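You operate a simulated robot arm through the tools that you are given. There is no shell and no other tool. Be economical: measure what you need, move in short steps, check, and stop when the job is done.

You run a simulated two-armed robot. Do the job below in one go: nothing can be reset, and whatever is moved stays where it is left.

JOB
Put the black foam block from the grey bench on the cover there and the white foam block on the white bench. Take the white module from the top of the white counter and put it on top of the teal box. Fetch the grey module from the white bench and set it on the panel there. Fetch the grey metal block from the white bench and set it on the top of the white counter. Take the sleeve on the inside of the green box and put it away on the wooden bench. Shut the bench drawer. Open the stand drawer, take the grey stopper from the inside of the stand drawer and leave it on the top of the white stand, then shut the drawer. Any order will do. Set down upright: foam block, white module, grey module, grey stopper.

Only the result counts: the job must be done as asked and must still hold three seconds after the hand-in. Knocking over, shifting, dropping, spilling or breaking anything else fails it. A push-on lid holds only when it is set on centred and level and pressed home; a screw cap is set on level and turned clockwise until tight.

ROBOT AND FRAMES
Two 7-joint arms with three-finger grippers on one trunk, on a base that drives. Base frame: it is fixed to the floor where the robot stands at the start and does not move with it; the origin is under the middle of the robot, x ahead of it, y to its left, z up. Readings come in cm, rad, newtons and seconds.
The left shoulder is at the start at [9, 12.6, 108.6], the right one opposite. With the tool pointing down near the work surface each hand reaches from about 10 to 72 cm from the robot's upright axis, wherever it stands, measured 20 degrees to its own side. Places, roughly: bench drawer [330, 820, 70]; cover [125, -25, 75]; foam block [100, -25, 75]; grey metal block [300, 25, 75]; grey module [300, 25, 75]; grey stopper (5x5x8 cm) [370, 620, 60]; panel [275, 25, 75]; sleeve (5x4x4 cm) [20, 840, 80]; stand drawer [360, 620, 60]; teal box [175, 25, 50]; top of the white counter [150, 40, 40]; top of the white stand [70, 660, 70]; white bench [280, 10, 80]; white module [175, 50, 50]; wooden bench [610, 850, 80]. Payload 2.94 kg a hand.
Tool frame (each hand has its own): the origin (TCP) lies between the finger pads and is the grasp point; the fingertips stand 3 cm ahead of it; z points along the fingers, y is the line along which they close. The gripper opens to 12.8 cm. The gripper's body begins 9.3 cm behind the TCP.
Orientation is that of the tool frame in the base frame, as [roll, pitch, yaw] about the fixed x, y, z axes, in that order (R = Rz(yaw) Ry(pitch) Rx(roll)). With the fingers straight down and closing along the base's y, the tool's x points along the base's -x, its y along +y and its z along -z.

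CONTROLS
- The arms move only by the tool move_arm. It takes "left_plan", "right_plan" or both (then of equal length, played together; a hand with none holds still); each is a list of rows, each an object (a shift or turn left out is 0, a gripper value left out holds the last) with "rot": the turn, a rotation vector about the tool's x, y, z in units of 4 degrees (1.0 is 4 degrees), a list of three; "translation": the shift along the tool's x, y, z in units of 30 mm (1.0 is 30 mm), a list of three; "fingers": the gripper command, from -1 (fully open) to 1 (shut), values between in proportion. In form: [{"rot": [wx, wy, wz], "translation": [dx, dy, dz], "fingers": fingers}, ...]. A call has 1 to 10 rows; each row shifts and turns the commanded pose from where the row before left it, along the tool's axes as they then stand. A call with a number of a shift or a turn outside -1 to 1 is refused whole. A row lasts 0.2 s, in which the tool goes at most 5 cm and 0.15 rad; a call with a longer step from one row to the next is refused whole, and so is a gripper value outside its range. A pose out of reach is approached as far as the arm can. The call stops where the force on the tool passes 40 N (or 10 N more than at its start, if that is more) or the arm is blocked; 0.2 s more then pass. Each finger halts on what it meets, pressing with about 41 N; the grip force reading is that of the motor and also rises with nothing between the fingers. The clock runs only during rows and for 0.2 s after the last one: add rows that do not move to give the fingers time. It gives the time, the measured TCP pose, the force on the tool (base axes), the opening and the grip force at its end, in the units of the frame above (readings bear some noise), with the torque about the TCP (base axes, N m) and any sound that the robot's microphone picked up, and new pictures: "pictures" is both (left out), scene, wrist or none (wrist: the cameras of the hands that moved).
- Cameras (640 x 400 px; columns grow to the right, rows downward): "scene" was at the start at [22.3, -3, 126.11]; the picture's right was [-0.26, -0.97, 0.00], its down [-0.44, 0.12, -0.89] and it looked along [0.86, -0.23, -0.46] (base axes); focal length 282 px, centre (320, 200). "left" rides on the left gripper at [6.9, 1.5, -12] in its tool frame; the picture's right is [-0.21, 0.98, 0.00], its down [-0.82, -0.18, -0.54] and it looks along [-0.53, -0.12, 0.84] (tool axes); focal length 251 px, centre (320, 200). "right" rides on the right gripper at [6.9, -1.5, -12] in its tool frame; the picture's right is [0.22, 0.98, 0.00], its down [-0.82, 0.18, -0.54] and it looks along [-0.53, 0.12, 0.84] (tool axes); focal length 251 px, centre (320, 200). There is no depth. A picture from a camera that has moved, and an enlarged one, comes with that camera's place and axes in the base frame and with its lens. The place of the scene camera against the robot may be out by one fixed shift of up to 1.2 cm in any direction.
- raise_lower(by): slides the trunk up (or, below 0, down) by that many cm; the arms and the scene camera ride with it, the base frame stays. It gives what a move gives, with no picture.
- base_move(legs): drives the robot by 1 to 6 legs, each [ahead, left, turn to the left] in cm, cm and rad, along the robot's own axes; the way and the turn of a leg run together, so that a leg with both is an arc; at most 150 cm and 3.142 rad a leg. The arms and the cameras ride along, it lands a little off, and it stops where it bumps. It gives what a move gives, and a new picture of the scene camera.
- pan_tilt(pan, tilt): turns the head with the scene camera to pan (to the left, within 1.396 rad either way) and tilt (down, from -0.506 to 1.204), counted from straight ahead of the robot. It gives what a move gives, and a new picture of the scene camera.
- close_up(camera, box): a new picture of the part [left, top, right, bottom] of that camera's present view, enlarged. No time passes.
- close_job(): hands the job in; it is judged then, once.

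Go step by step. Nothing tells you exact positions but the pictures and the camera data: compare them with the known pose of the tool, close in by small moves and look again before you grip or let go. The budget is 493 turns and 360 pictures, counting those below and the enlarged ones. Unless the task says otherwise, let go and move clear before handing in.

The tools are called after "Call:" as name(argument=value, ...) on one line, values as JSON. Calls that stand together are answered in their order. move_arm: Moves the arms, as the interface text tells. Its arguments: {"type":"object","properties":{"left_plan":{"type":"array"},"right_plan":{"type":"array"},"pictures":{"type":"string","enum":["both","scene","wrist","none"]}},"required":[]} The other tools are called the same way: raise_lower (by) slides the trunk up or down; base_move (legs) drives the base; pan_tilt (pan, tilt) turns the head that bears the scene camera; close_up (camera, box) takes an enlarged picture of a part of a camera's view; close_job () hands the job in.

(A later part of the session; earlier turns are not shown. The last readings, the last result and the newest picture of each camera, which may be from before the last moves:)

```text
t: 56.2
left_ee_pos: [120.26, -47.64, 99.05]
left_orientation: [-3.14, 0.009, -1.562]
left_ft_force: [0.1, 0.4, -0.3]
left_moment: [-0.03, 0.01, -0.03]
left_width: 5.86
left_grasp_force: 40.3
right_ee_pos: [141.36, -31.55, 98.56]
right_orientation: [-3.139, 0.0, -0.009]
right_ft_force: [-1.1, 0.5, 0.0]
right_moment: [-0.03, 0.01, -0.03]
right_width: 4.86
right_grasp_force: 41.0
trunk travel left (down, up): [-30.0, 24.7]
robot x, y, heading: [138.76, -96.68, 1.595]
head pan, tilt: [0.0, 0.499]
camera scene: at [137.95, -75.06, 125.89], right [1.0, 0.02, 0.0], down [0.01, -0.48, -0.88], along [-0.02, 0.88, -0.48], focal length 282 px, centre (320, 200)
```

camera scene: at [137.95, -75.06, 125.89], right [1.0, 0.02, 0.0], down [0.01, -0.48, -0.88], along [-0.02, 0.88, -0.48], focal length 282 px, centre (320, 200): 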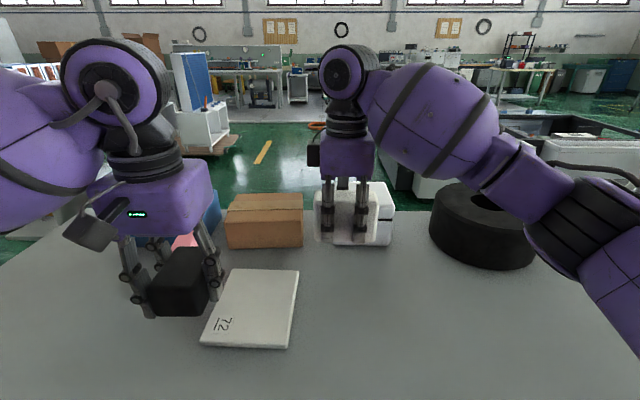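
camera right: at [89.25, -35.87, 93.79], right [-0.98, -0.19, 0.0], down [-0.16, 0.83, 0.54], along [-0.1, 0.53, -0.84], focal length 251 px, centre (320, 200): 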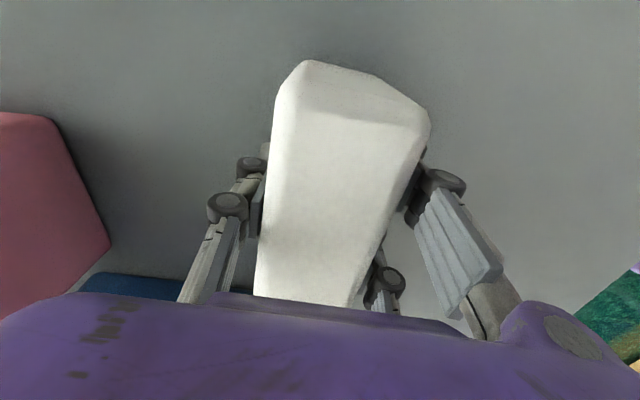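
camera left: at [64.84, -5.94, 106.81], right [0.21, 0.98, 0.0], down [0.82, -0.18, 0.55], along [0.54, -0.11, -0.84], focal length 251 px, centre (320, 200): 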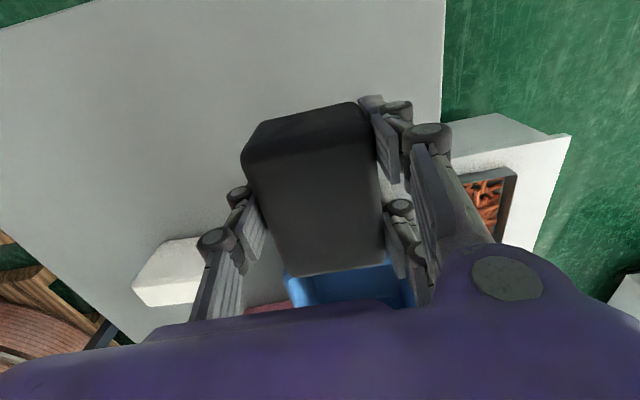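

Cover spans about x 114–131, y −42…−21. Moving the left hand with the black block over its centre.

Call:
move_arm(left_plan=[{"translation": [-0.81, -0.15, 0]}, {"translation": [-0.81, -0.15, 0]}, {"translation": [-0.81, -0.15, 0]}, {"translation": [-0.81, -0.15, 0]}, {"translation": [-0.81, -0.15, 0]}, {"translation": [-0.81, -0.15, 0]}, {}, {}], pictures="both")

```text
t: 58.0
left_ee_pos: [122.54, -32.9, 99.04]
left_orientation: [-3.14, 0.013, -1.561]
left_ft_force: [0.1, 0.6, -0.3]
left_moment: [-0.01, 0.01, 0.04]
left_width: 5.84
left_grasp_force: 41.2
right_ee_pos: [141.41, -31.54, 98.68]
right_orientation: [-3.139, 0.001, -0.008]
right_ft_force: [-0.4, -0.6, -0.8]
right_moment: [0.03, 0.02, -0.01]
right_width: 4.85
right_grasp_force: 41.0
trunk travel left (down, up): [-30.0, 24.7]
robot x, y, heading: [138.34, -97.12, 1.592]
head pan, tilt: [0.0, 0.499]
camera scene: at [137.97, -75.14, 125.91], right [1.0, 0.02, 0.0], down [0.01, -0.48, -0.88], along [-0.02, 0.88, -0.48], focal length 282 px, centre (320, 200)
camera left: at [121.12, -40.09, 111.0], right [-0.98, 0.21, 0.0], down [0.17, 0.82, 0.55], along [0.11, 0.54, -0.83], focal length 251 px, centre (320, 200)
```

scene: 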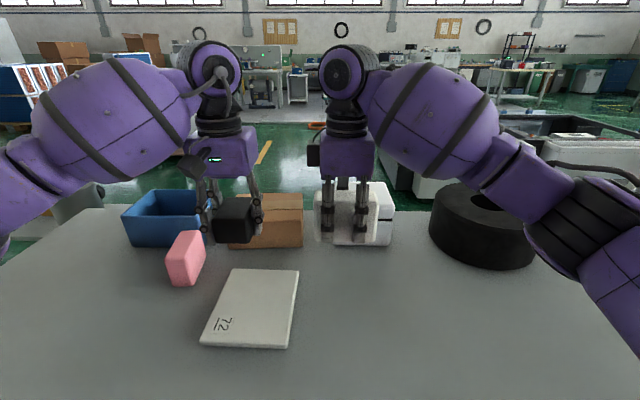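
left: 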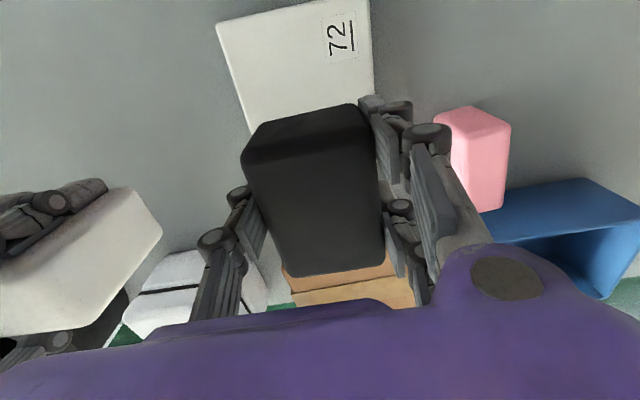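

Well centred over the cover. Lowering, then easing down.

Call:
move_arm(left_plan=[{"translation": [0.05, -0.2, 1]}, {"translation": [0, 0, 1]}, {"translation": [0, 0, 1]}, {"translation": [0, 0, 1]}, {"translation": [0, 0, 0.8]}, {}, {}], pictures="scene")

Call:
move_arm(left_plan=[{"translation": [0, 0, 0.15]}, {"translation": [0, 0, 0.1]}, {"translation": [0, 0, 0.1]}, {}], pictures="scene")

```text
t: 59.6
left_ee_pos: [123.53, -32.95, 84.88]
left_orientation: [-3.141, 0.013, -1.561]
left_ft_force: [0.8, 0.2, 0.0]
left_moment: [-0.05, 0.05, 0.03]
left_width: 5.83
left_grasp_force: 41.1
right_ee_pos: [141.42, -31.69, 98.61]
right_orientation: [-3.14, -0.001, -0.01]
right_ft_force: [0.0, 1.1, -0.4]
right_moment: [-0.01, -0.01, -0.02]
right_width: 4.84
right_grasp_force: 41.3
trunk travel left (down, up): [-30.0, 24.7]
robot x, y, heading: [138.33, -97.25, 1.595]
head pan, tilt: [0.0, 0.499]
camera scene: at [137.95, -75.15, 125.91], right [1.0, 0.02, 0.0], down [0.01, -0.48, -0.88], along [-0.02, 0.88, -0.48], focal length 282 px, centre (320, 200)
```

scene: 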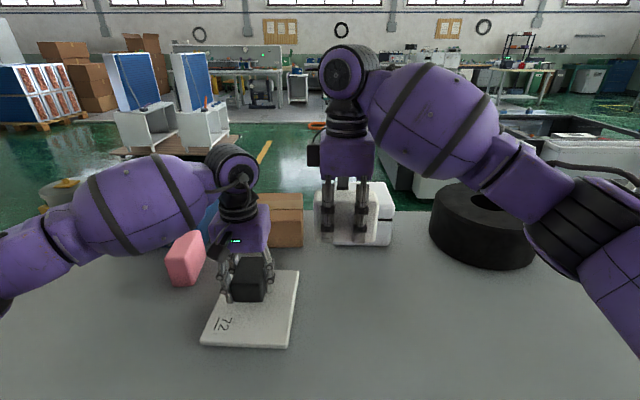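

```text
t: 60.6
left_ee_pos: [123.38, -32.84, 83.68]
left_orientation: [-3.142, 0.011, -1.562]
left_ft_force: [0.3, 0.4, -0.5]
left_moment: [0.01, -0.01, -0.04]
left_width: 5.82
left_grasp_force: 41.2
right_ee_pos: [141.34, -31.6, 98.53]
right_orientation: [3.141, 0.0, -0.009]
right_ft_force: [-0.1, 0.8, 0.2]
right_moment: [-0.02, 0.01, 0.0]
right_width: 4.86
right_grasp_force: 41.2
trunk travel left (down, up): [-30.0, 24.7]
robot x, y, heading: [138.68, -97.13, 1.587]
head pan, tilt: [0.0, 0.499]
camera scene: at [137.96, -75.16, 125.91], right [1.0, 0.02, 0.0], down [0.01, -0.48, -0.88], along [-0.02, 0.88, -0.48], focal length 282 px, centre (320, 200)
```

scene: 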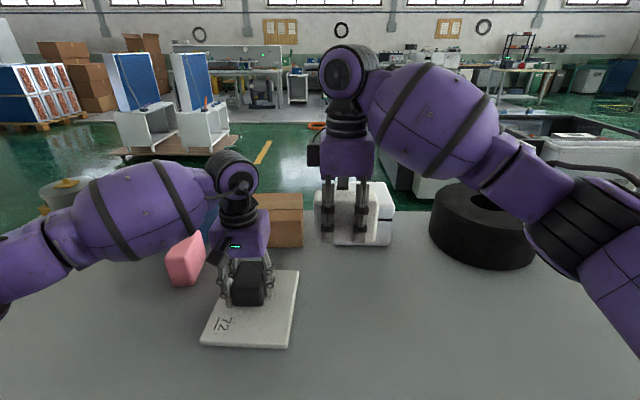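

Still free; easing further.

Call:
move_arm(left_plan=[{"translation": [0, 0, 0.1]}, {"translation": [0, 0, 0.1]}, {}], pictures="none")

Call:
move_arm(left_plan=[{"translation": [0, 0, 0.07]}, {}], pictures="none")

Call:
move_arm(left_plan=[{"translation": [0, 0, 0.07]}, {}], pictures="none")

```text
t: 61.4
left_ee_pos: [123.33, -32.96, 82.99]
left_orientation: [-3.141, 0.013, -1.563]
left_ft_force: [0.1, -0.1, -0.5]
left_moment: [0.02, -0.01, -0.02]
left_width: 5.87
left_grasp_force: 40.4
right_ee_pos: [141.46, -31.64, 98.56]
right_orientation: [-3.14, 0.0, -0.008]
right_ft_force: [-0.4, 0.0, -0.7]
right_moment: [-0.02, -0.04, 0.0]
right_width: 4.87
right_grasp_force: 40.6
trunk travel left (down, up): [-30.0, 24.7]
robot x, y, heading: [138.5, -97.43, 1.597]
head pan, tilt: [0.0, 0.499]
```

```text
t: 62.0
left_ee_pos: [123.28, -32.82, 82.98]
left_orientation: [-3.14, 0.009, -1.561]
left_ft_force: [-0.4, -0.1, 0.2]
left_moment: [-0.01, 0.02, -0.01]
left_width: 5.85
left_grasp_force: 40.6
right_ee_pos: [141.29, -31.6, 98.66]
right_orientation: [-3.141, 0.001, -0.009]
right_ft_force: [-0.1, 0.1, 0.2]
right_moment: [0.02, -0.01, -0.03]
right_width: 4.86
right_grasp_force: 41.0
trunk travel left (down, up): [-30.0, 24.7]
robot x, y, heading: [138.28, -97.25, 1.591]
head pan, tilt: [0.0, 0.499]
```

```text
t: 62.6
left_ee_pos: [123.37, -32.97, 82.54]
left_orientation: [-3.139, 0.012, -1.562]
left_ft_force: [0.6, -0.2, -0.9]
left_moment: [-0.01, 0.0, -0.03]
left_width: 5.85
left_grasp_force: 40.9
right_ee_pos: [141.3, -31.58, 98.62]
right_orientation: [-3.14, 0.0, -0.009]
right_ft_force: [-0.1, 0.0, 0.1]
right_moment: [-0.01, 0.03, 0.0]
right_width: 4.87
right_grasp_force: 40.8
trunk travel left (down, up): [-30.0, 24.7]
robot x, y, heading: [138.57, -97.15, 1.588]
head pan, tilt: [0.0, 0.499]
```

Call:
move_arm(left_plan=[{"translation": [0, 0, 0.08]}, {}], pictures="none")

Call:
move_arm(left_plan=[{"translation": [0, 0, 0.08]}, {}], pictures="none")

Call:
move_arm(left_plan=[{"translation": [0, 0, 0.08]}, {}], pictures="wrist")

```text
t: 63.2
left_ee_pos: [123.35, -32.87, 82.56]
left_orientation: [-3.138, 0.013, -1.56]
left_ft_force: [1.2, 0.7, 5.0]
left_moment: [-0.19, 0.15, -0.01]
left_width: 5.83
left_grasp_force: 40.9
right_ee_pos: [141.31, -31.69, 98.65]
right_orientation: [-3.14, 0.001, -0.008]
right_ft_force: [-0.1, 0.3, -0.4]
right_moment: [0.0, 0.03, -0.01]
right_width: 4.88
right_grasp_force: 40.8
trunk travel left (down, up): [-30.0, 24.7]
robot x, y, heading: [138.49, -97.12, 1.591]
head pan, tilt: [0.0, 0.499]
```

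```text
t: 63.8
left_ee_pos: [123.34, -32.96, 82.53]
left_orientation: [-3.136, 0.017, -1.562]
left_ft_force: [0.3, 3.2, 23.0]
left_moment: [-0.75, 0.85, -0.11]
left_width: 5.82
left_grasp_force: 41.1
right_ee_pos: [141.43, -31.91, 98.72]
right_orientation: [-3.138, 0.0, -0.009]
right_ft_force: [-0.2, 0.9, -1.1]
right_moment: [0.03, -0.02, -0.01]
right_width: 4.87
right_grasp_force: 41.6
trunk travel left (down, up): [-30.0, 24.7]
robot x, y, heading: [138.44, -97.12, 1.59]
head pan, tilt: [0.0, 0.499]
```

```text
t: 64.3
left_ee_pos: [123.43, -32.77, 82.57]
left_orientation: [-3.136, 0.02, -1.563]
left_ft_force: [1.1, -8.2, 17.7]
left_moment: [-0.84, 0.53, 0.22]
left_width: 5.86
left_grasp_force: 40.7
right_ee_pos: [141.36, -31.83, 98.55]
right_orientation: [3.142, -0.001, -0.008]
right_ft_force: [0.5, -0.7, -0.1]
right_moment: [0.01, 0.03, 0.0]
right_width: 4.86
right_grasp_force: 40.9
trunk travel left (down, up): [-30.0, 24.7]
robot x, y, heading: [138.65, -97.14, 1.589]
head pan, tilt: [0.0, 0.499]
stopped in row 2 (left hand): the force on the tool passed its limit at 41 N (the readings are from after the stop); the commanded pose is now the measured one
camera left: at [121.84, -40.01, 94.43], right [-0.98, 0.21, 0.0], down [0.17, 0.81, 0.56], along [0.11, 0.55, -0.83], focal length 251 px, centre (320, 200)
```

left: 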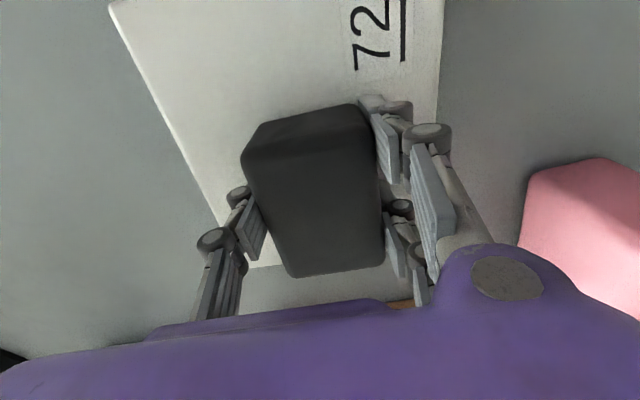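

Contact with the cover. Opening moderately, then rising.

Call:
move_arm(left_plan=[{"fingers": -0.5}, {"fingers": -0.5}, {"fingers": -0.5}, {}, {}], pictures="wrist")

Call:
move_arm(left_plan=[{"translation": [0, 0, -0.5]}, {"translation": [0, 0, -1]}, {"translation": [0, 0, -1]}, {"translation": [0, 0, -1]}, {"translation": [0, 0, -1]}, {"translation": [0, 0, -1]}], pictures="both")

```text
t: 65.5
left_ee_pos: [123.37, -32.64, 82.21]
left_orientation: [-3.138, 0.02, -1.56]
left_ft_force: [-0.4, -0.4, -1.0]
left_moment: [0.0, -0.01, -0.01]
left_width: 9.59
left_grasp_force: 0.1
right_ee_pos: [141.3, -31.75, 98.66]
right_orientation: [-3.141, 0.002, -0.008]
right_ft_force: [0.3, -0.1, 0.5]
right_moment: [0.0, -0.05, -0.02]
right_width: 4.84
right_grasp_force: 41.1
trunk travel left (down, up): [-30.0, 24.7]
robot x, y, heading: [138.37, -96.97, 1.59]
head pan, tilt: [0.0, 0.499]
camera left: at [121.8, -39.89, 94.19], right [-0.98, 0.21, 0.0], down [0.17, 0.81, 0.56], along [0.11, 0.54, -0.83], focal length 251 px, centre (320, 200)
```

left: 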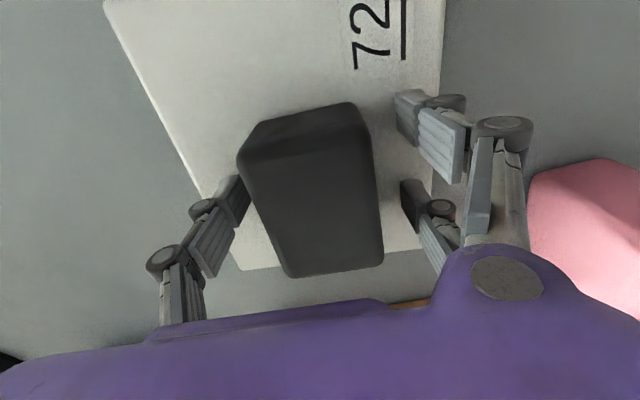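

```text
t: 66.9
left_ee_pos: [123.29, -33.08, 98.6]
left_orientation: [-3.138, 0.02, -1.562]
left_ft_force: [0.3, 0.4, 0.0]
left_moment: [0.04, 0.01, 0.02]
left_width: 9.64
left_grasp_force: 0.0
right_ee_pos: [141.41, -31.77, 98.65]
right_orientation: [-3.14, 0.0, -0.01]
right_ft_force: [0.2, -0.3, -0.6]
right_moment: [0.0, 0.01, -0.02]
right_width: 4.84
right_grasp_force: 40.9
trunk travel left (down, up): [-30.0, 24.7]
robot x, y, heading: [138.55, -97.01, 1.591]
head pan, tilt: [0.0, 0.499]
camera scene: at [138.0, -75.19, 125.92], right [1.0, 0.02, 0.0], down [0.01, -0.48, -0.88], along [-0.02, 0.88, -0.48], focal length 282 px, centre (320, 200)
camera left: at [121.8, -40.25, 110.67], right [-0.98, 0.21, 0.0], down [0.17, 0.81, 0.56], along [0.11, 0.54, -0.83], focal length 251 px, centre (320, 200)
```

scene: 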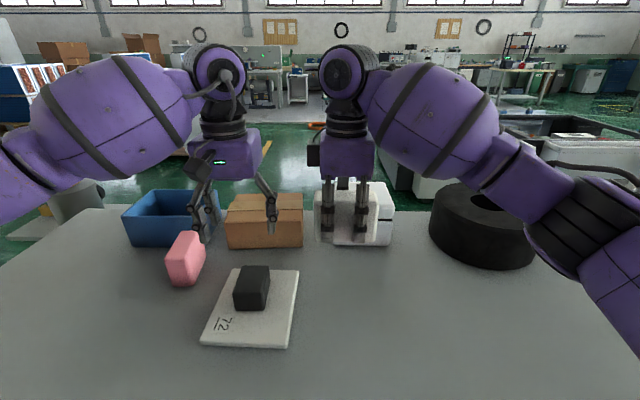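
left: 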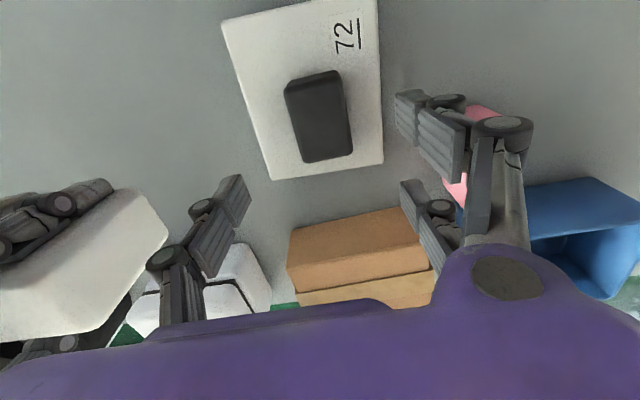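

The black block stands on the cover. Now I take the white block round: turn back to face +x, back out and return to the start area.

Call:
base_move(legs=[[-8, 0, 0], [0, 0, -1.585], [-140, 0, 0]])

```text
t: 78.5
left_ee_pos: [62.58, -90.03, 98.88]
left_orientation: [-3.138, 0.02, 3.112]
left_ft_force: [-0.5, 0.3, -0.4]
left_moment: [0.01, -0.01, -0.01]
left_width: 9.61
left_grasp_force: 0.1
right_ee_pos: [63.11, -108.14, 98.75]
right_orientation: [-3.14, 0.001, -1.617]
right_ft_force: [-0.4, 0.4, -0.5]
right_moment: [-0.02, 0.03, 0.0]
right_width: 4.86
right_grasp_force: 41.0
trunk travel left (down, up): [-30.0, 24.7]
robot x, y, heading: [-2.08, -102.9, -0.017]
head pan, tilt: [0.0, 0.499]
camera scene: at [20.34, -103.85, 125.91], right [-0.02, -1.0, 0.0], down [-0.48, 0.01, -0.88], along [0.88, -0.02, -0.48], focal length 282 px, centre (320, 200)
```

scene: 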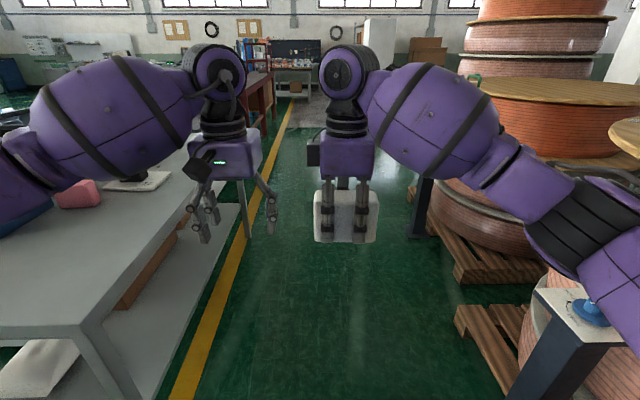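

Call:
base_move(legs=[[0, 0, 0.017], [0, 90, 0], [-18, 0, 0]])

Call:
base_move(legs=[[0, 100, 0]])

```text
t: 88.1
left_ee_pos: [44.24, 0.38, 98.68]
left_orientation: [-3.138, 0.019, -3.141]
left_ft_force: [-0.2, 1.4, -0.6]
left_moment: [-0.05, -0.02, 0.03]
left_width: 9.56
left_grasp_force: 0.1
right_ee_pos: [45.53, -17.61, 98.78]
right_orientation: [-3.141, 0.001, -1.591]
right_ft_force: [-0.1, 0.8, 0.0]
right_moment: [-0.04, -0.01, -0.02]
right_width: 4.88
right_grasp_force: 41.0
trunk travel left (down, up): [-30.0, 24.7]
robot x, y, heading: [-20.06, -14.1, 0.013]
head pan, tilt: [0.0, 0.499]
camera scene: at [2.52, -14.61, 125.92], right [0.01, -1.0, 0.0], down [-0.48, 0.0, -0.88], along [0.88, 0.01, -0.48], focal length 282 px, centre (320, 200)
```

scene: 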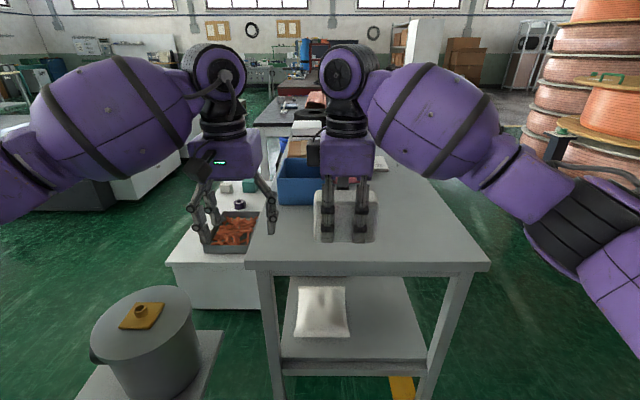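

```text
t: 97.0
left_ee_pos: [42.29, 99.54, 98.76]
left_orientation: [-3.137, 0.017, -3.123]
left_ft_force: [-1.4, 1.4, -0.1]
left_moment: [-0.01, 0.02, 0.0]
left_width: 9.57
left_grasp_force: 0.1
right_ee_pos: [43.76, 81.46, 98.54]
right_orientation: [-3.141, -0.001, -1.571]
right_ft_force: [0.9, 0.2, -0.9]
right_moment: [-0.02, 0.04, 0.02]
right_width: 4.88
right_grasp_force: 41.0
trunk travel left (down, up): [-30.0, 24.7]
robot x, y, heading: [-21.87, 83.69, 0.028]
head pan, tilt: [0.0, 0.499]
camera scene: at [0.83, 83.67, 125.91], right [0.03, -1.0, 0.0], down [-0.48, -0.01, -0.88], along [0.88, 0.02, -0.48], focal length 282 px, centre (320, 200)
```

scene: 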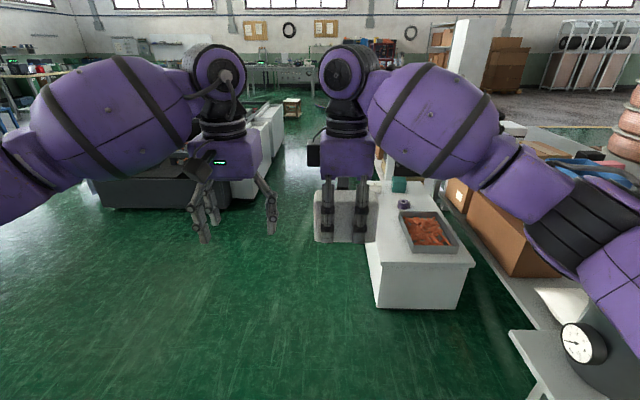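

Clear; now forward along the left side of the counter.

Call:
base_move(legs=[[0, 10, -0.028], [150, 0, 0]])

```text
t: 105.4
left_ee_pos: [188.77, 110.03, 98.73]
left_orientation: [-3.138, 0.019, -3.133]
left_ft_force: [0.2, 0.7, -0.4]
left_moment: [-0.03, -0.04, 0.0]
left_width: 9.61
left_grasp_force: 0.0
right_ee_pos: [190.18, 92.03, 98.66]
right_orientation: [-3.138, 0.0, -1.583]
right_ft_force: [-0.6, -0.3, 0.0]
right_moment: [0.02, 0.0, 0.01]
right_width: 4.84
right_grasp_force: 41.0
trunk travel left (down, up): [-30.0, 24.7]
robot x, y, heading: [124.84, 94.87, 0.017]
head pan, tilt: [0.0, 0.499]
camera scene: at [147.03, 94.67, 125.91], right [0.02, -1.0, 0.0], down [-0.48, -0.01, -0.88], along [0.88, 0.01, -0.48], focal length 282 px, centre (320, 200)
```

scene: 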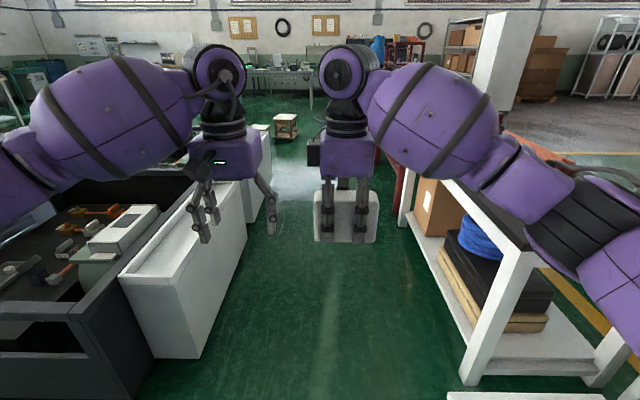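

White bench spans about x 215–333 with its left edge at y≈34; the aisle is wide enough. Driving on and turning right to face it.

Call:
base_move(legs=[[0, 0, -0.017], [148, 0, 0], [0, 0, -1.57]])

```text
t: 117.1
left_ee_pos: [289.78, 31.0, 98.73]
left_orientation: [-3.14, 0.019, 1.554]
left_ft_force: [-0.3, 0.4, 0.4]
left_moment: [0.03, 0.01, 0.0]
left_width: 9.6
left_grasp_force: 0.0
right_ee_pos: [271.79, 30.02, 98.71]
right_orientation: [-3.141, 0.001, 3.107]
right_ft_force: [0.0, -0.9, 0.1]
right_moment: [0.0, 0.0, 0.02]
right_width: 4.87
right_grasp_force: 40.7
trunk travel left (down, up): [-30.0, 24.7]
robot x, y, heading: [276.49, 95.48, -1.576]
head pan, tilt: [0.0, 0.499]
camera scene: at [275.97, 72.09, 125.91], right [-1.0, 0.01, 0.0], down [0.0, 0.48, -0.88], along [-0.01, -0.88, -0.48], focal length 282 px, centre (320, 200)
```

scene: 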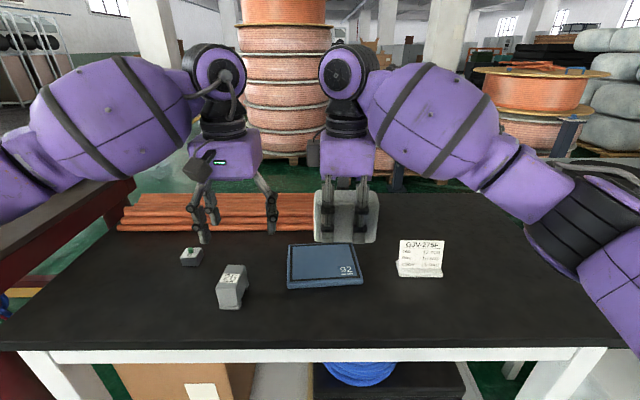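

Call:
close_up(camera="scene", box=[160, 220, 460, 330])

Call:
close_up(camera="scene", box=[170, 235, 270, 320])

```text
2.13 times, centred on (310, 275) of scene
camera zoom: at [275.97, 72.09, 125.91], right [-1.0, 0.01, 0.0], down [0.0, 0.48, -0.88], along [-0.01, -0.88, -0.48], focal length 602 px, centre (341, 40)
```

zoom: 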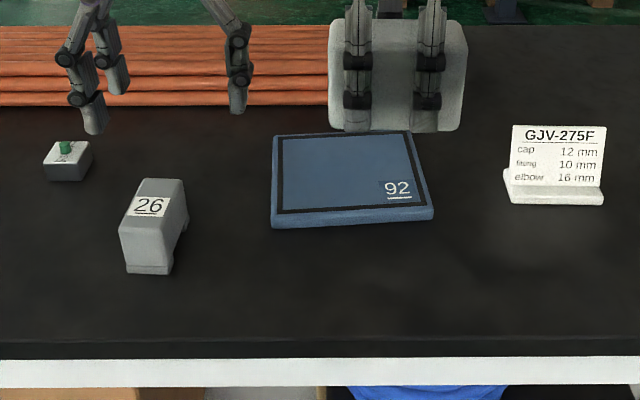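

```text
4.71 times, centred on (220, 278) of scene
camera zoom: at [275.97, 72.09, 125.91], right [-1.0, 0.01, 0.0], down [0.0, 0.48, -0.88], along [-0.01, -0.88, -0.48], focal length 1328 px, centre (791, -165)
```

zoom: 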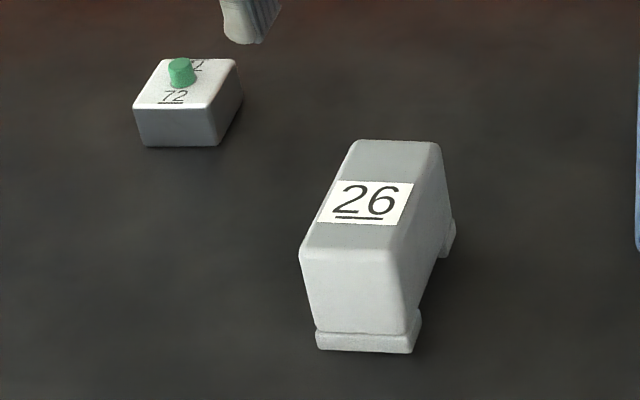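

Identified: grey module ("26") near (295, 28), grey metal block (green knob) near (309, 15), panel "92" near (275, 14). I shift right and ahead to set the white foam down on the empty right end of the white bench.

Call:
base_move(legs=[[12, 0, 0], [0, -30, 0]])

Call:
move_arm(right_plan=[{"translation": [0, 0, 0]}], pictures="wrist")

```text
t: 121.2
left_ee_pos: [259.27, 19.29, 98.8]
left_orientation: [-3.138, 0.02, 1.557]
left_ft_force: [0.6, 0.2, -0.2]
left_moment: [0.01, -0.04, 0.03]
left_width: 9.62
left_grasp_force: 0.1
right_ee_pos: [241.31, 18.18, 98.63]
right_orientation: [-3.141, 0.0, 3.112]
right_ft_force: [-0.6, -0.5, 0.5]
right_moment: [-0.02, 0.02, 0.01]
right_width: 4.87
right_grasp_force: 41.2
trunk travel left (down, up): [-30.0, 24.7]
robot x, y, heading: [245.77, 83.6, -1.569]
head pan, tilt: [0.0, 0.499]
camera scene: at [245.29, 60.31, 125.91], right [-1.0, 0.0, 0.0], down [0.0, 0.48, -0.88], along [0.0, -0.88, -0.48], focal length 282 px, centre (320, 200)
```

scene: 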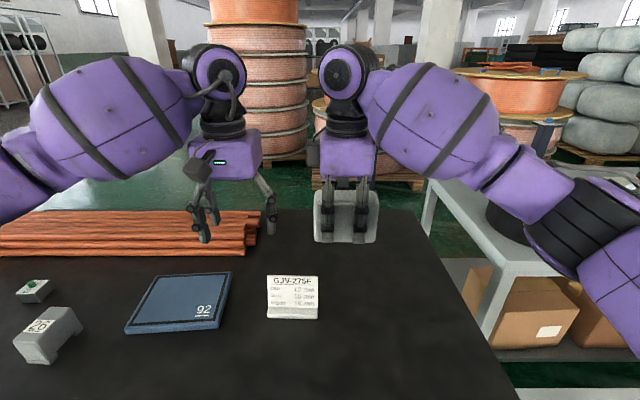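

```text
t: 121.6
left_ee_pos: [259.38, 19.17, 98.7]
left_orientation: [-3.139, 0.02, 1.559]
left_ft_force: [-0.4, -0.8, -0.5]
left_moment: [0.0, -0.01, 0.01]
left_width: 9.57
left_grasp_force: 0.2
right_ee_pos: [241.26, 18.14, 98.69]
right_orientation: [-3.14, 0.001, 3.112]
right_ft_force: [0.3, 0.6, 0.4]
right_moment: [-0.02, 0.0, 0.02]
right_width: 4.85
right_grasp_force: 40.5
trunk travel left (down, up): [-30.0, 24.7]
robot x, y, heading: [245.41, 83.58, -1.575]
head pan, tilt: [0.0, 0.499]
camera right: at [234.45, 17.08, 110.62], right [-0.18, 0.98, 0.0], down [0.83, 0.16, 0.54], along [0.53, 0.1, -0.84], focal length 251 px, centre (320, 200)
```

right: 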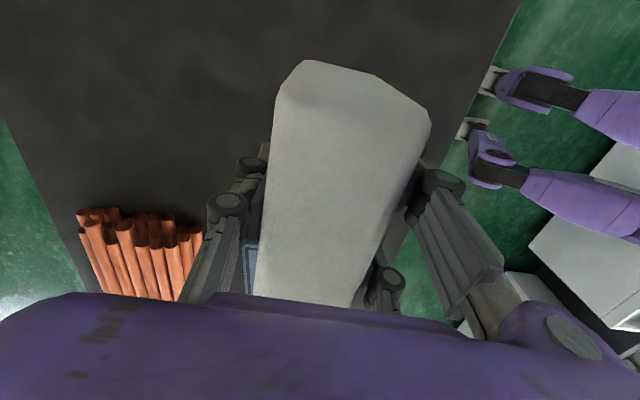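

Bench top here ≈ 76. I take the white foam over to about (229, 20) and lower it.

Call:
move_arm(right_plan=[{"translation": [0.82, 0.13, 0]}, {"translation": [0.82, 0.13, 0]}, {"translation": [0.82, 0.13, 0]}, {"translation": [0.82, 0.13, 0]}, {"translation": [0.82, 0.13, 0]}, {"translation": [0, 0, 1]}, {"translation": [0, 0, 1]}, {"translation": [0, 0, 1]}, {"translation": [0, 0, 1]}, {}], pictures="both")

```text
t: 123.8
left_ee_pos: [259.22, 19.22, 98.69]
left_orientation: [-3.139, 0.02, 1.559]
left_ft_force: [-0.7, -1.1, -0.4]
left_moment: [-0.01, 0.02, 0.0]
left_width: 9.59
left_grasp_force: 0.0
right_ee_pos: [229.27, 20.46, 86.52]
right_orientation: [-3.14, -0.001, 3.111]
right_ft_force: [-0.1, -0.1, 0.3]
right_moment: [0.06, 0.01, 0.0]
right_width: 4.85
right_grasp_force: 41.0
trunk travel left (down, up): [-30.0, 24.7]
robot x, y, heading: [245.61, 83.65, -1.576]
head pan, tilt: [0.0, 0.499]
camera scene: at [245.32, 60.34, 125.92], right [-1.0, 0.0, 0.0], down [0.0, 0.48, -0.88], along [0.0, -0.88, -0.48], focal length 282 px, centre (320, 200)
camera right: at [222.4, 19.33, 98.55], right [-0.19, 0.98, 0.0], down [0.83, 0.16, 0.54], along [0.53, 0.1, -0.84], focal length 251 px, centre (320, 200)
```

scene: 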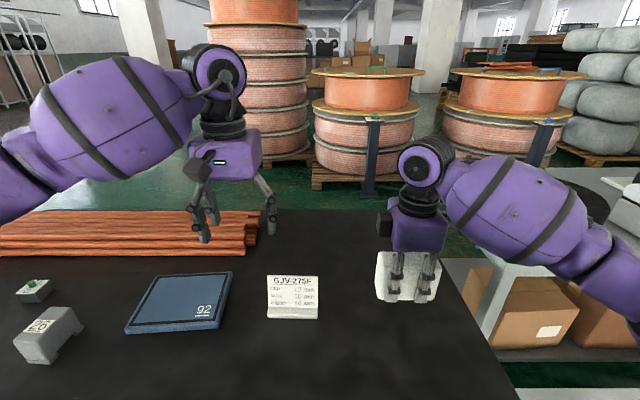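
right: 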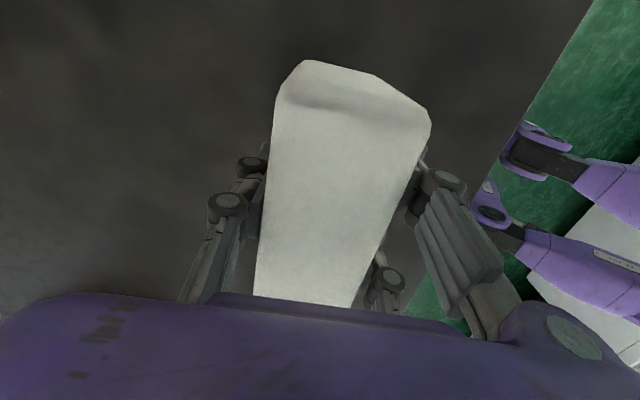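

Call:
move_arm(right_plan=[{"translation": [0, 0, 0.3]}, {"translation": [0, 0, 0.3]}, {"translation": [0, 0, 0.2]}, {}], pictures="none")

Call:
move_arm(right_plan=[{"translation": [0, 0, 0.1]}, {"translation": [0, 0, 0.05]}, {}], pictures="none")

Call:
move_arm(right_plan=[{"translation": [0, 0, 0.1]}, {"translation": [0, 0, 0.05]}, {}], pictures="wrist")

```text
t: 124.8
left_ee_pos: [259.34, 19.23, 98.68]
left_orientation: [-3.136, 0.018, 1.558]
left_ft_force: [-0.8, 0.0, 0.4]
left_moment: [0.03, -0.01, -0.01]
left_width: 9.62
left_grasp_force: 0.0
right_ee_pos: [229.08, 20.43, 84.22]
right_orientation: [-3.14, 0.0, 3.112]
right_ft_force: [1.2, 0.0, -0.9]
right_moment: [0.01, -0.03, -0.03]
right_width: 4.87
right_grasp_force: 40.5
trunk travel left (down, up): [-30.0, 24.7]
robot x, y, heading: [245.28, 83.82, -1.572]
head pan, tilt: [0.0, 0.499]
```

```text
t: 125.6
left_ee_pos: [259.38, 19.24, 98.73]
left_orientation: [-3.138, 0.018, 1.558]
left_ft_force: [-0.1, -0.2, 0.3]
left_moment: [-0.02, 0.03, -0.02]
left_width: 9.6
left_grasp_force: 0.1
right_ee_pos: [229.08, 20.32, 83.64]
right_orientation: [-3.141, 0.0, 3.111]
right_ft_force: [0.2, 0.0, -0.7]
right_moment: [0.0, 0.0, -0.02]
right_width: 4.88
right_grasp_force: 40.8
trunk travel left (down, up): [-30.0, 24.7]
robot x, y, heading: [245.27, 83.36, -1.572]
head pan, tilt: [0.0, 0.499]
```

```text
t: 126.4
left_ee_pos: [259.37, 19.14, 98.75]
left_orientation: [-3.138, 0.018, 1.559]
left_ft_force: [0.1, 0.8, -0.1]
left_moment: [0.03, -0.03, 0.01]
left_width: 9.62
left_grasp_force: 0.0
right_ee_pos: [229.07, 20.41, 83.35]
right_orientation: [-3.141, 0.0, 3.111]
right_ft_force: [0.6, -0.5, -0.2]
right_moment: [0.01, 0.0, -0.04]
right_width: 4.87
right_grasp_force: 41.0
trunk travel left (down, up): [-30.0, 24.7]
robot x, y, heading: [245.36, 83.39, -1.573]
head pan, tilt: [0.0, 0.499]
camera right: at [222.19, 19.26, 95.29], right [-0.19, 0.98, 0.0], down [0.83, 0.16, 0.54], along [0.53, 0.1, -0.84], focal length 251 px, centre (320, 200)
```

right: 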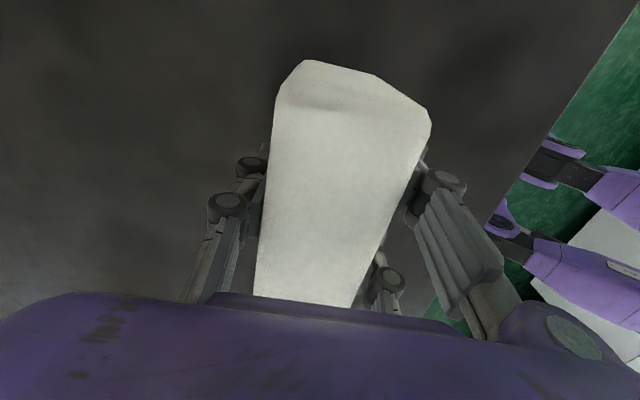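

Call:
move_arm(right_plan=[{"translation": [0, 0, 0.1]}, {"translation": [0, 0, 0.05]}, {}], pictures="none")

Call:
move_arm(right_plan=[{"translation": [0, 0, 0.1]}, {}], pictures="none")

Call:
move_arm(right_plan=[{"translation": [0, 0, 0.1]}, {}], pictures="none")

```text
t: 127.2
left_ee_pos: [259.41, 19.23, 98.73]
left_orientation: [-3.138, 0.019, 1.557]
left_ft_force: [-0.2, -0.4, -0.2]
left_moment: [-0.01, 0.02, -0.01]
left_width: 9.59
left_grasp_force: 0.1
right_ee_pos: [229.21, 20.5, 82.77]
right_orientation: [-3.14, 0.0, 3.111]
right_ft_force: [0.5, 0.4, 0.3]
right_moment: [-0.01, -0.01, 0.0]
right_width: 4.85
right_grasp_force: 41.5
trunk travel left (down, up): [-30.0, 24.7]
robot x, y, heading: [245.53, 83.67, -1.571]
head pan, tilt: [0.0, 0.499]
```

```text
t: 127.8
left_ee_pos: [259.37, 19.25, 98.73]
left_orientation: [-3.14, 0.02, 1.558]
left_ft_force: [0.2, 0.5, 0.6]
left_moment: [-0.04, 0.0, 0.0]
left_width: 9.61
left_grasp_force: 0.0
right_ee_pos: [229.12, 20.39, 82.58]
right_orientation: [-3.138, 0.001, 3.11]
right_ft_force: [0.4, 0.7, -0.9]
right_moment: [0.04, 0.01, 0.0]
right_width: 4.84
right_grasp_force: 40.9
trunk travel left (down, up): [-30.0, 24.7]
robot x, y, heading: [245.57, 83.69, -1.573]
head pan, tilt: [0.0, 0.499]
```

```text
t: 128.4
left_ee_pos: [259.31, 19.27, 98.66]
left_orientation: [-3.138, 0.019, 1.559]
left_ft_force: [0.8, 0.3, -0.2]
left_moment: [-0.01, -0.02, 0.02]
left_width: 9.6
left_grasp_force: 0.1
right_ee_pos: [229.01, 20.42, 82.2]
right_orientation: [-3.139, 0.0, 3.112]
right_ft_force: [0.4, -0.6, 0.1]
right_moment: [0.01, -0.02, -0.01]
right_width: 4.87
right_grasp_force: 41.0
trunk travel left (down, up): [-30.0, 24.7]
robot x, y, heading: [245.79, 83.86, -1.578]
head pan, tilt: [0.0, 0.499]
```

Call:
move_arm(right_plan=[{"translation": [0, 0, 0.1]}, {}], pictures="none")

Call:
move_arm(right_plan=[{"translation": [0, 0, 0.1]}, {}], pictures="none")

Call:
move_arm(right_plan=[{"translation": [0, 0, 0.1]}, {}], pictures="none")

```text
t: 129.0
left_ee_pos: [259.37, 19.17, 98.73]
left_orientation: [-3.138, 0.018, 1.559]
left_ft_force: [0.5, -0.8, 0.2]
left_moment: [0.0, -0.02, -0.01]
left_width: 9.6
left_grasp_force: 0.1
right_ee_pos: [229.09, 20.55, 81.99]
right_orientation: [-3.14, -0.002, 3.112]
right_ft_force: [-0.6, -0.4, 0.7]
right_moment: [0.01, 0.0, -0.04]
right_width: 4.86
right_grasp_force: 41.1
trunk travel left (down, up): [-30.0, 24.7]
robot x, y, heading: [245.5, 84.06, -1.572]
head pan, tilt: [0.0, 0.499]
```

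```text
t: 129.6
left_ee_pos: [259.38, 19.22, 98.81]
left_orientation: [-3.138, 0.018, 1.558]
left_ft_force: [-0.3, -0.1, -0.5]
left_moment: [0.0, 0.0, -0.03]
left_width: 9.6
left_grasp_force: 0.0
right_ee_pos: [228.94, 20.44, 81.58]
right_orientation: [-3.14, 0.0, 3.112]
right_ft_force: [0.6, -0.5, -0.3]
right_moment: [-0.02, -0.03, -0.02]
right_width: 4.84
right_grasp_force: 40.8
trunk travel left (down, up): [-30.0, 24.7]
robot x, y, heading: [245.27, 83.34, -1.574]
head pan, tilt: [0.0, 0.499]
```

```text
t: 130.2
left_ee_pos: [259.32, 19.21, 98.73]
left_orientation: [-3.138, 0.019, 1.56]
left_ft_force: [0.4, 0.2, 0.0]
left_moment: [0.01, 0.02, 0.01]
left_width: 9.59
left_grasp_force: 0.0
right_ee_pos: [228.87, 20.46, 81.4]
right_orientation: [-3.141, 0.001, 3.112]
right_ft_force: [-0.4, -0.1, 0.1]
right_moment: [-0.01, -0.01, -0.02]
right_width: 4.86
right_grasp_force: 40.6
trunk travel left (down, up): [-30.0, 24.7]
robot x, y, heading: [245.82, 83.35, -1.572]
head pan, tilt: [0.0, 0.499]
```

Call:
move_arm(right_plan=[{"translation": [0, 0, 0.1]}, {"translation": [0, 0, 0.1]}, {}], pictures="none")

Call:
move_arm(right_plan=[{"translation": [0, 0, 0.1]}, {"translation": [0, 0, 0.1]}, {}], pictures="none")

Call:
move_arm(right_plan=[{"translation": [0, 0, 0.1]}, {"translation": [0, 0, 0.1]}, {}], pictures="scene")

```text
t: 131.0
left_ee_pos: [259.33, 19.27, 98.74]
left_orientation: [-3.138, 0.02, 1.557]
left_ft_force: [-0.2, 0.7, -0.7]
left_moment: [0.01, -0.01, 0.0]
left_width: 9.59
left_grasp_force: 0.0
right_ee_pos: [228.82, 20.59, 80.81]
right_orientation: [-3.141, 0.0, 3.11]
right_ft_force: [0.0, 0.4, -0.8]
right_moment: [-0.01, 0.02, 0.04]
right_width: 4.86
right_grasp_force: 41.0
trunk travel left (down, up): [-30.0, 24.7]
robot x, y, heading: [245.54, 84.05, -1.575]
head pan, tilt: [0.0, 0.499]
```

```text
t: 131.8
left_ee_pos: [259.5, 19.25, 98.8]
left_orientation: [-3.137, 0.02, 1.558]
left_ft_force: [0.1, -0.2, -0.2]
left_moment: [0.0, 0.02, 0.03]
left_width: 9.6
left_grasp_force: 0.0
right_ee_pos: [228.85, 20.42, 80.17]
right_orientation: [-3.14, 0.0, 3.112]
right_ft_force: [-1.1, 0.0, 0.2]
right_moment: [0.03, -0.01, 0.02]
right_width: 4.86
right_grasp_force: 40.6
trunk travel left (down, up): [-30.0, 24.7]
robot x, y, heading: [245.25, 83.26, -1.572]
head pan, tilt: [0.0, 0.499]
```

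```text
t: 132.6
left_ee_pos: [259.4, 19.47, 98.73]
left_orientation: [-3.139, 0.019, 1.559]
left_ft_force: [0.6, -0.5, 0.2]
left_moment: [0.03, 0.01, 0.01]
left_width: 9.61
left_grasp_force: 0.0
right_ee_pos: [229.01, 20.45, 79.81]
right_orientation: [-3.136, 0.001, 3.11]
right_ft_force: [-2.6, -0.6, 19.0]
right_moment: [0.38, 0.44, 0.04]
right_width: 4.89
right_grasp_force: 41.2
trunk travel left (down, up): [-30.0, 24.7]
robot x, y, heading: [245.46, 83.88, -1.576]
head pan, tilt: [0.0, 0.499]
camera scene: at [245.32, 60.46, 125.95], right [-1.0, 0.0, 0.0], down [0.0, 0.48, -0.88], along [0.0, -0.88, -0.48], focal length 282 px, centre (320, 200)
```

scene: 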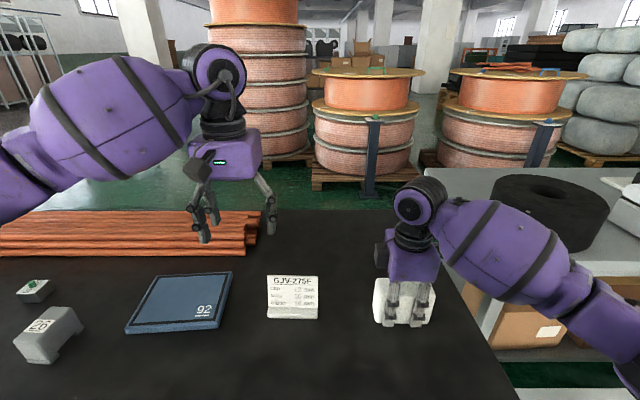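

Contact at 79.8. Releasing and lifting.

Call:
move_arm(right_plan=[{"fingers": -0.4}, {"fingers": -0.4}, {"fingers": -0.4}, {"translation": [0, 0, -0.5]}, {"translation": [0, 0, -1]}, {"translation": [0, 0, -1]}, {"translation": [0, 0, -1]}, {"translation": [0, 0, -1]}, {"translation": [0, 0, -1]}], pictures="both")

```text
t: 134.6
left_ee_pos: [259.47, 19.37, 98.67]
left_orientation: [-3.137, 0.021, 1.559]
left_ft_force: [-0.1, 0.4, -0.1]
left_moment: [-0.04, 0.01, 0.0]
left_width: 9.58
left_grasp_force: 0.0
right_ee_pos: [229.14, 20.33, 96.06]
right_orientation: [-3.139, 0.0, 3.112]
right_ft_force: [-0.9, 0.0, 0.6]
right_moment: [-0.01, 0.0, 0.01]
right_width: 8.97
right_grasp_force: 0.0
trunk travel left (down, up): [-30.0, 24.7]
robot x, y, heading: [245.22, 83.98, -1.577]
head pan, tilt: [0.0, 0.499]
camera scene: at [245.33, 60.36, 125.92], right [-1.0, 0.0, 0.0], down [0.0, 0.48, -0.88], along [0.0, -0.88, -0.48], focal length 282 px, centre (320, 200)
camera right: at [222.32, 19.32, 108.06], right [-0.19, 0.98, 0.0], down [0.83, 0.16, 0.54], along [0.53, 0.1, -0.84], focal length 251 px, centre (320, 200)
```

scene: 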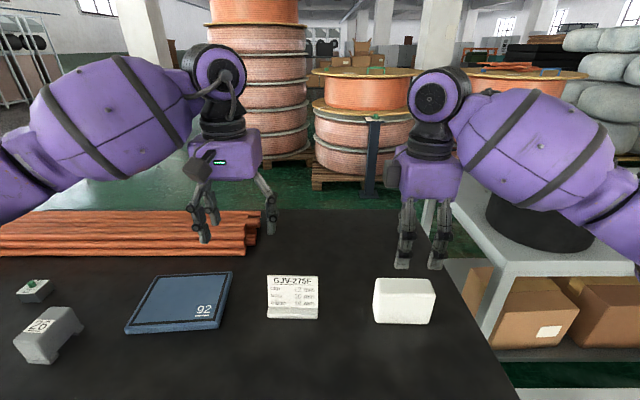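
right: 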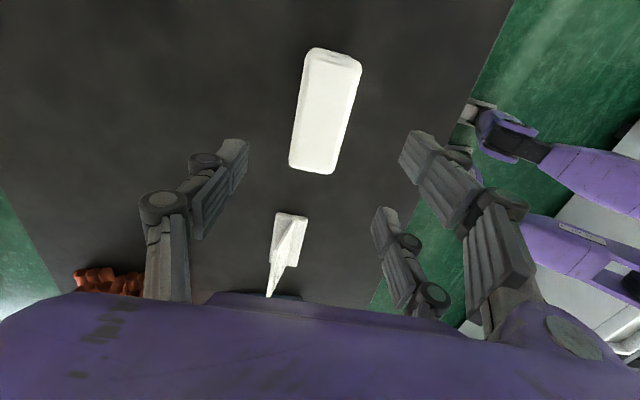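

White foam is standing on the white bench. Moving left to face the module and panel.

Call:
base_move(legs=[[0, 36, 0], [7, 0, 0]])

Call:
move_arm(left_plan=[{}], pictures="wrist")

```text
t: 138.9
left_ee_pos: [295.63, 12.22, 98.7]
left_orientation: [-3.139, 0.018, 1.564]
left_ft_force: [0.0, 0.8, 0.4]
left_moment: [0.03, 0.0, 0.03]
left_width: 9.63
left_grasp_force: 0.0
right_ee_pos: [265.39, 13.19, 95.98]
right_orientation: [3.14, 0.001, 3.117]
right_ft_force: [-0.3, -1.1, 0.2]
right_moment: [0.04, -0.01, 0.02]
right_width: 8.95
right_grasp_force: 0.1
trunk travel left (down, up): [-30.0, 24.7]
robot x, y, heading: [281.27, 76.84, -1.564]
head pan, tilt: [0.0, 0.499]
camera scene: at [281.35, 53.14, 125.9], right [-1.0, 0.0, 0.0], down [0.0, 0.48, -0.88], along [0.0, -0.88, -0.48], focal length 282 px, centre (320, 200)
```

scene: 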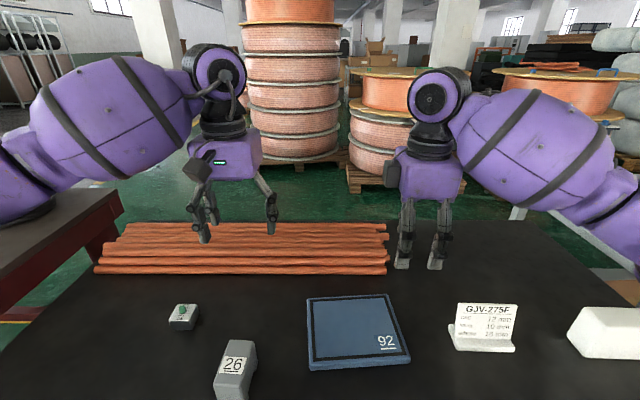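

```text
t: 139.3
left_ee_pos: [295.51, 12.24, 98.82]
left_orientation: [-3.139, 0.019, 1.563]
left_ft_force: [0.4, 0.5, -0.2]
left_moment: [0.0, -0.01, 0.02]
left_width: 9.58
left_grasp_force: 0.1
right_ee_pos: [265.35, 13.26, 96.07]
right_orientation: [-3.139, 0.002, 3.118]
right_ft_force: [-0.7, 0.1, 0.3]
right_moment: [0.0, -0.01, -0.01]
right_width: 8.94
right_grasp_force: 0.0
trunk travel left (down, up): [-30.0, 24.7]
robot x, y, heading: [281.24, 76.57, -1.566]
head pan, tilt: [0.0, 0.499]
camera left: at [297.18, 19.35, 110.64], right [0.98, -0.22, 0.0], down [-0.18, -0.81, 0.56], along [-0.12, -0.54, -0.83], focal length 251 px, centre (320, 200)
```

left: 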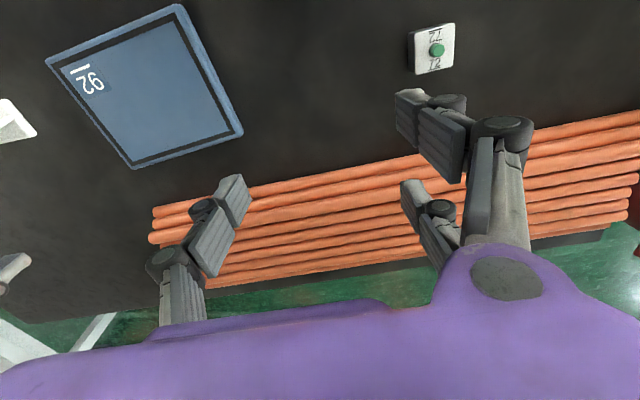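

Call:
move_arm(left_plan=[{"translation": [0.75, 0, 0]}, {"translation": [0.75, 0, 0]}, {"translation": [0.75, 0, 0]}, {"translation": [0.75, 0, 0]}, {"translation": [0.75, 0, 0]}, {}, {}], pictures="wrist")

Call:
close_up(camera="left", box=[230, 0, 430, 200])

```text
t: 140.9
left_ee_pos: [295.6, 23.55, 98.23]
left_orientation: [-3.139, 0.018, 1.565]
left_ft_force: [0.3, 0.4, -0.3]
left_moment: [-0.02, 0.0, 0.03]
left_width: 9.59
left_grasp_force: 0.0
right_ee_pos: [265.41, 13.2, 96.08]
right_orientation: [-3.139, 0.0, 3.116]
right_ft_force: [-0.9, 1.1, -0.4]
right_moment: [0.02, 0.0, -0.01]
right_width: 8.96
right_grasp_force: 0.1
trunk travel left (down, up): [-30.0, 24.7]
robot x, y, heading: [281.35, 76.32, -1.569]
head pan, tilt: [0.0, 0.499]
camera left: at [297.21, 30.61, 110.23], right [0.98, -0.22, 0.0], down [-0.18, -0.81, 0.56], along [-0.12, -0.54, -0.83], focal length 251 px, centre (320, 200)
```

left: 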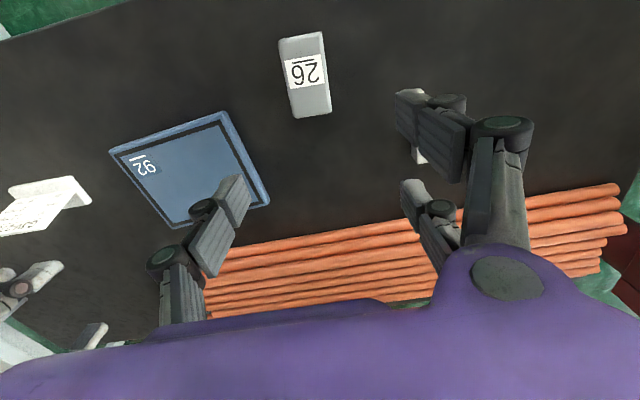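

```text
2.00 times, centred on (330, 100) of left
camera zoom: at [297.21, 30.61, 110.23], right [0.98, -0.22, 0.0], down [-0.18, -0.81, 0.56], along [-0.12, -0.54, -0.83], focal length 503 px, centre (300, 400)
```

zoom: 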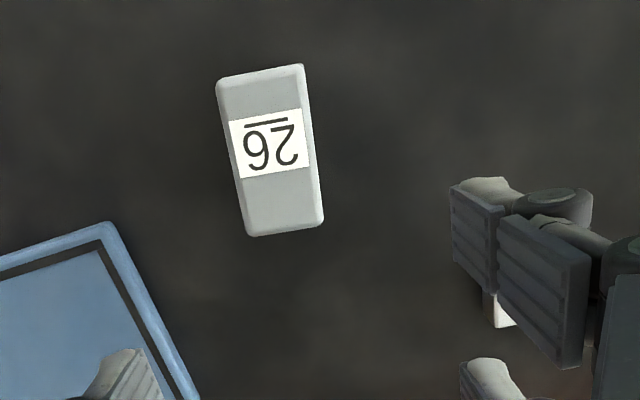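

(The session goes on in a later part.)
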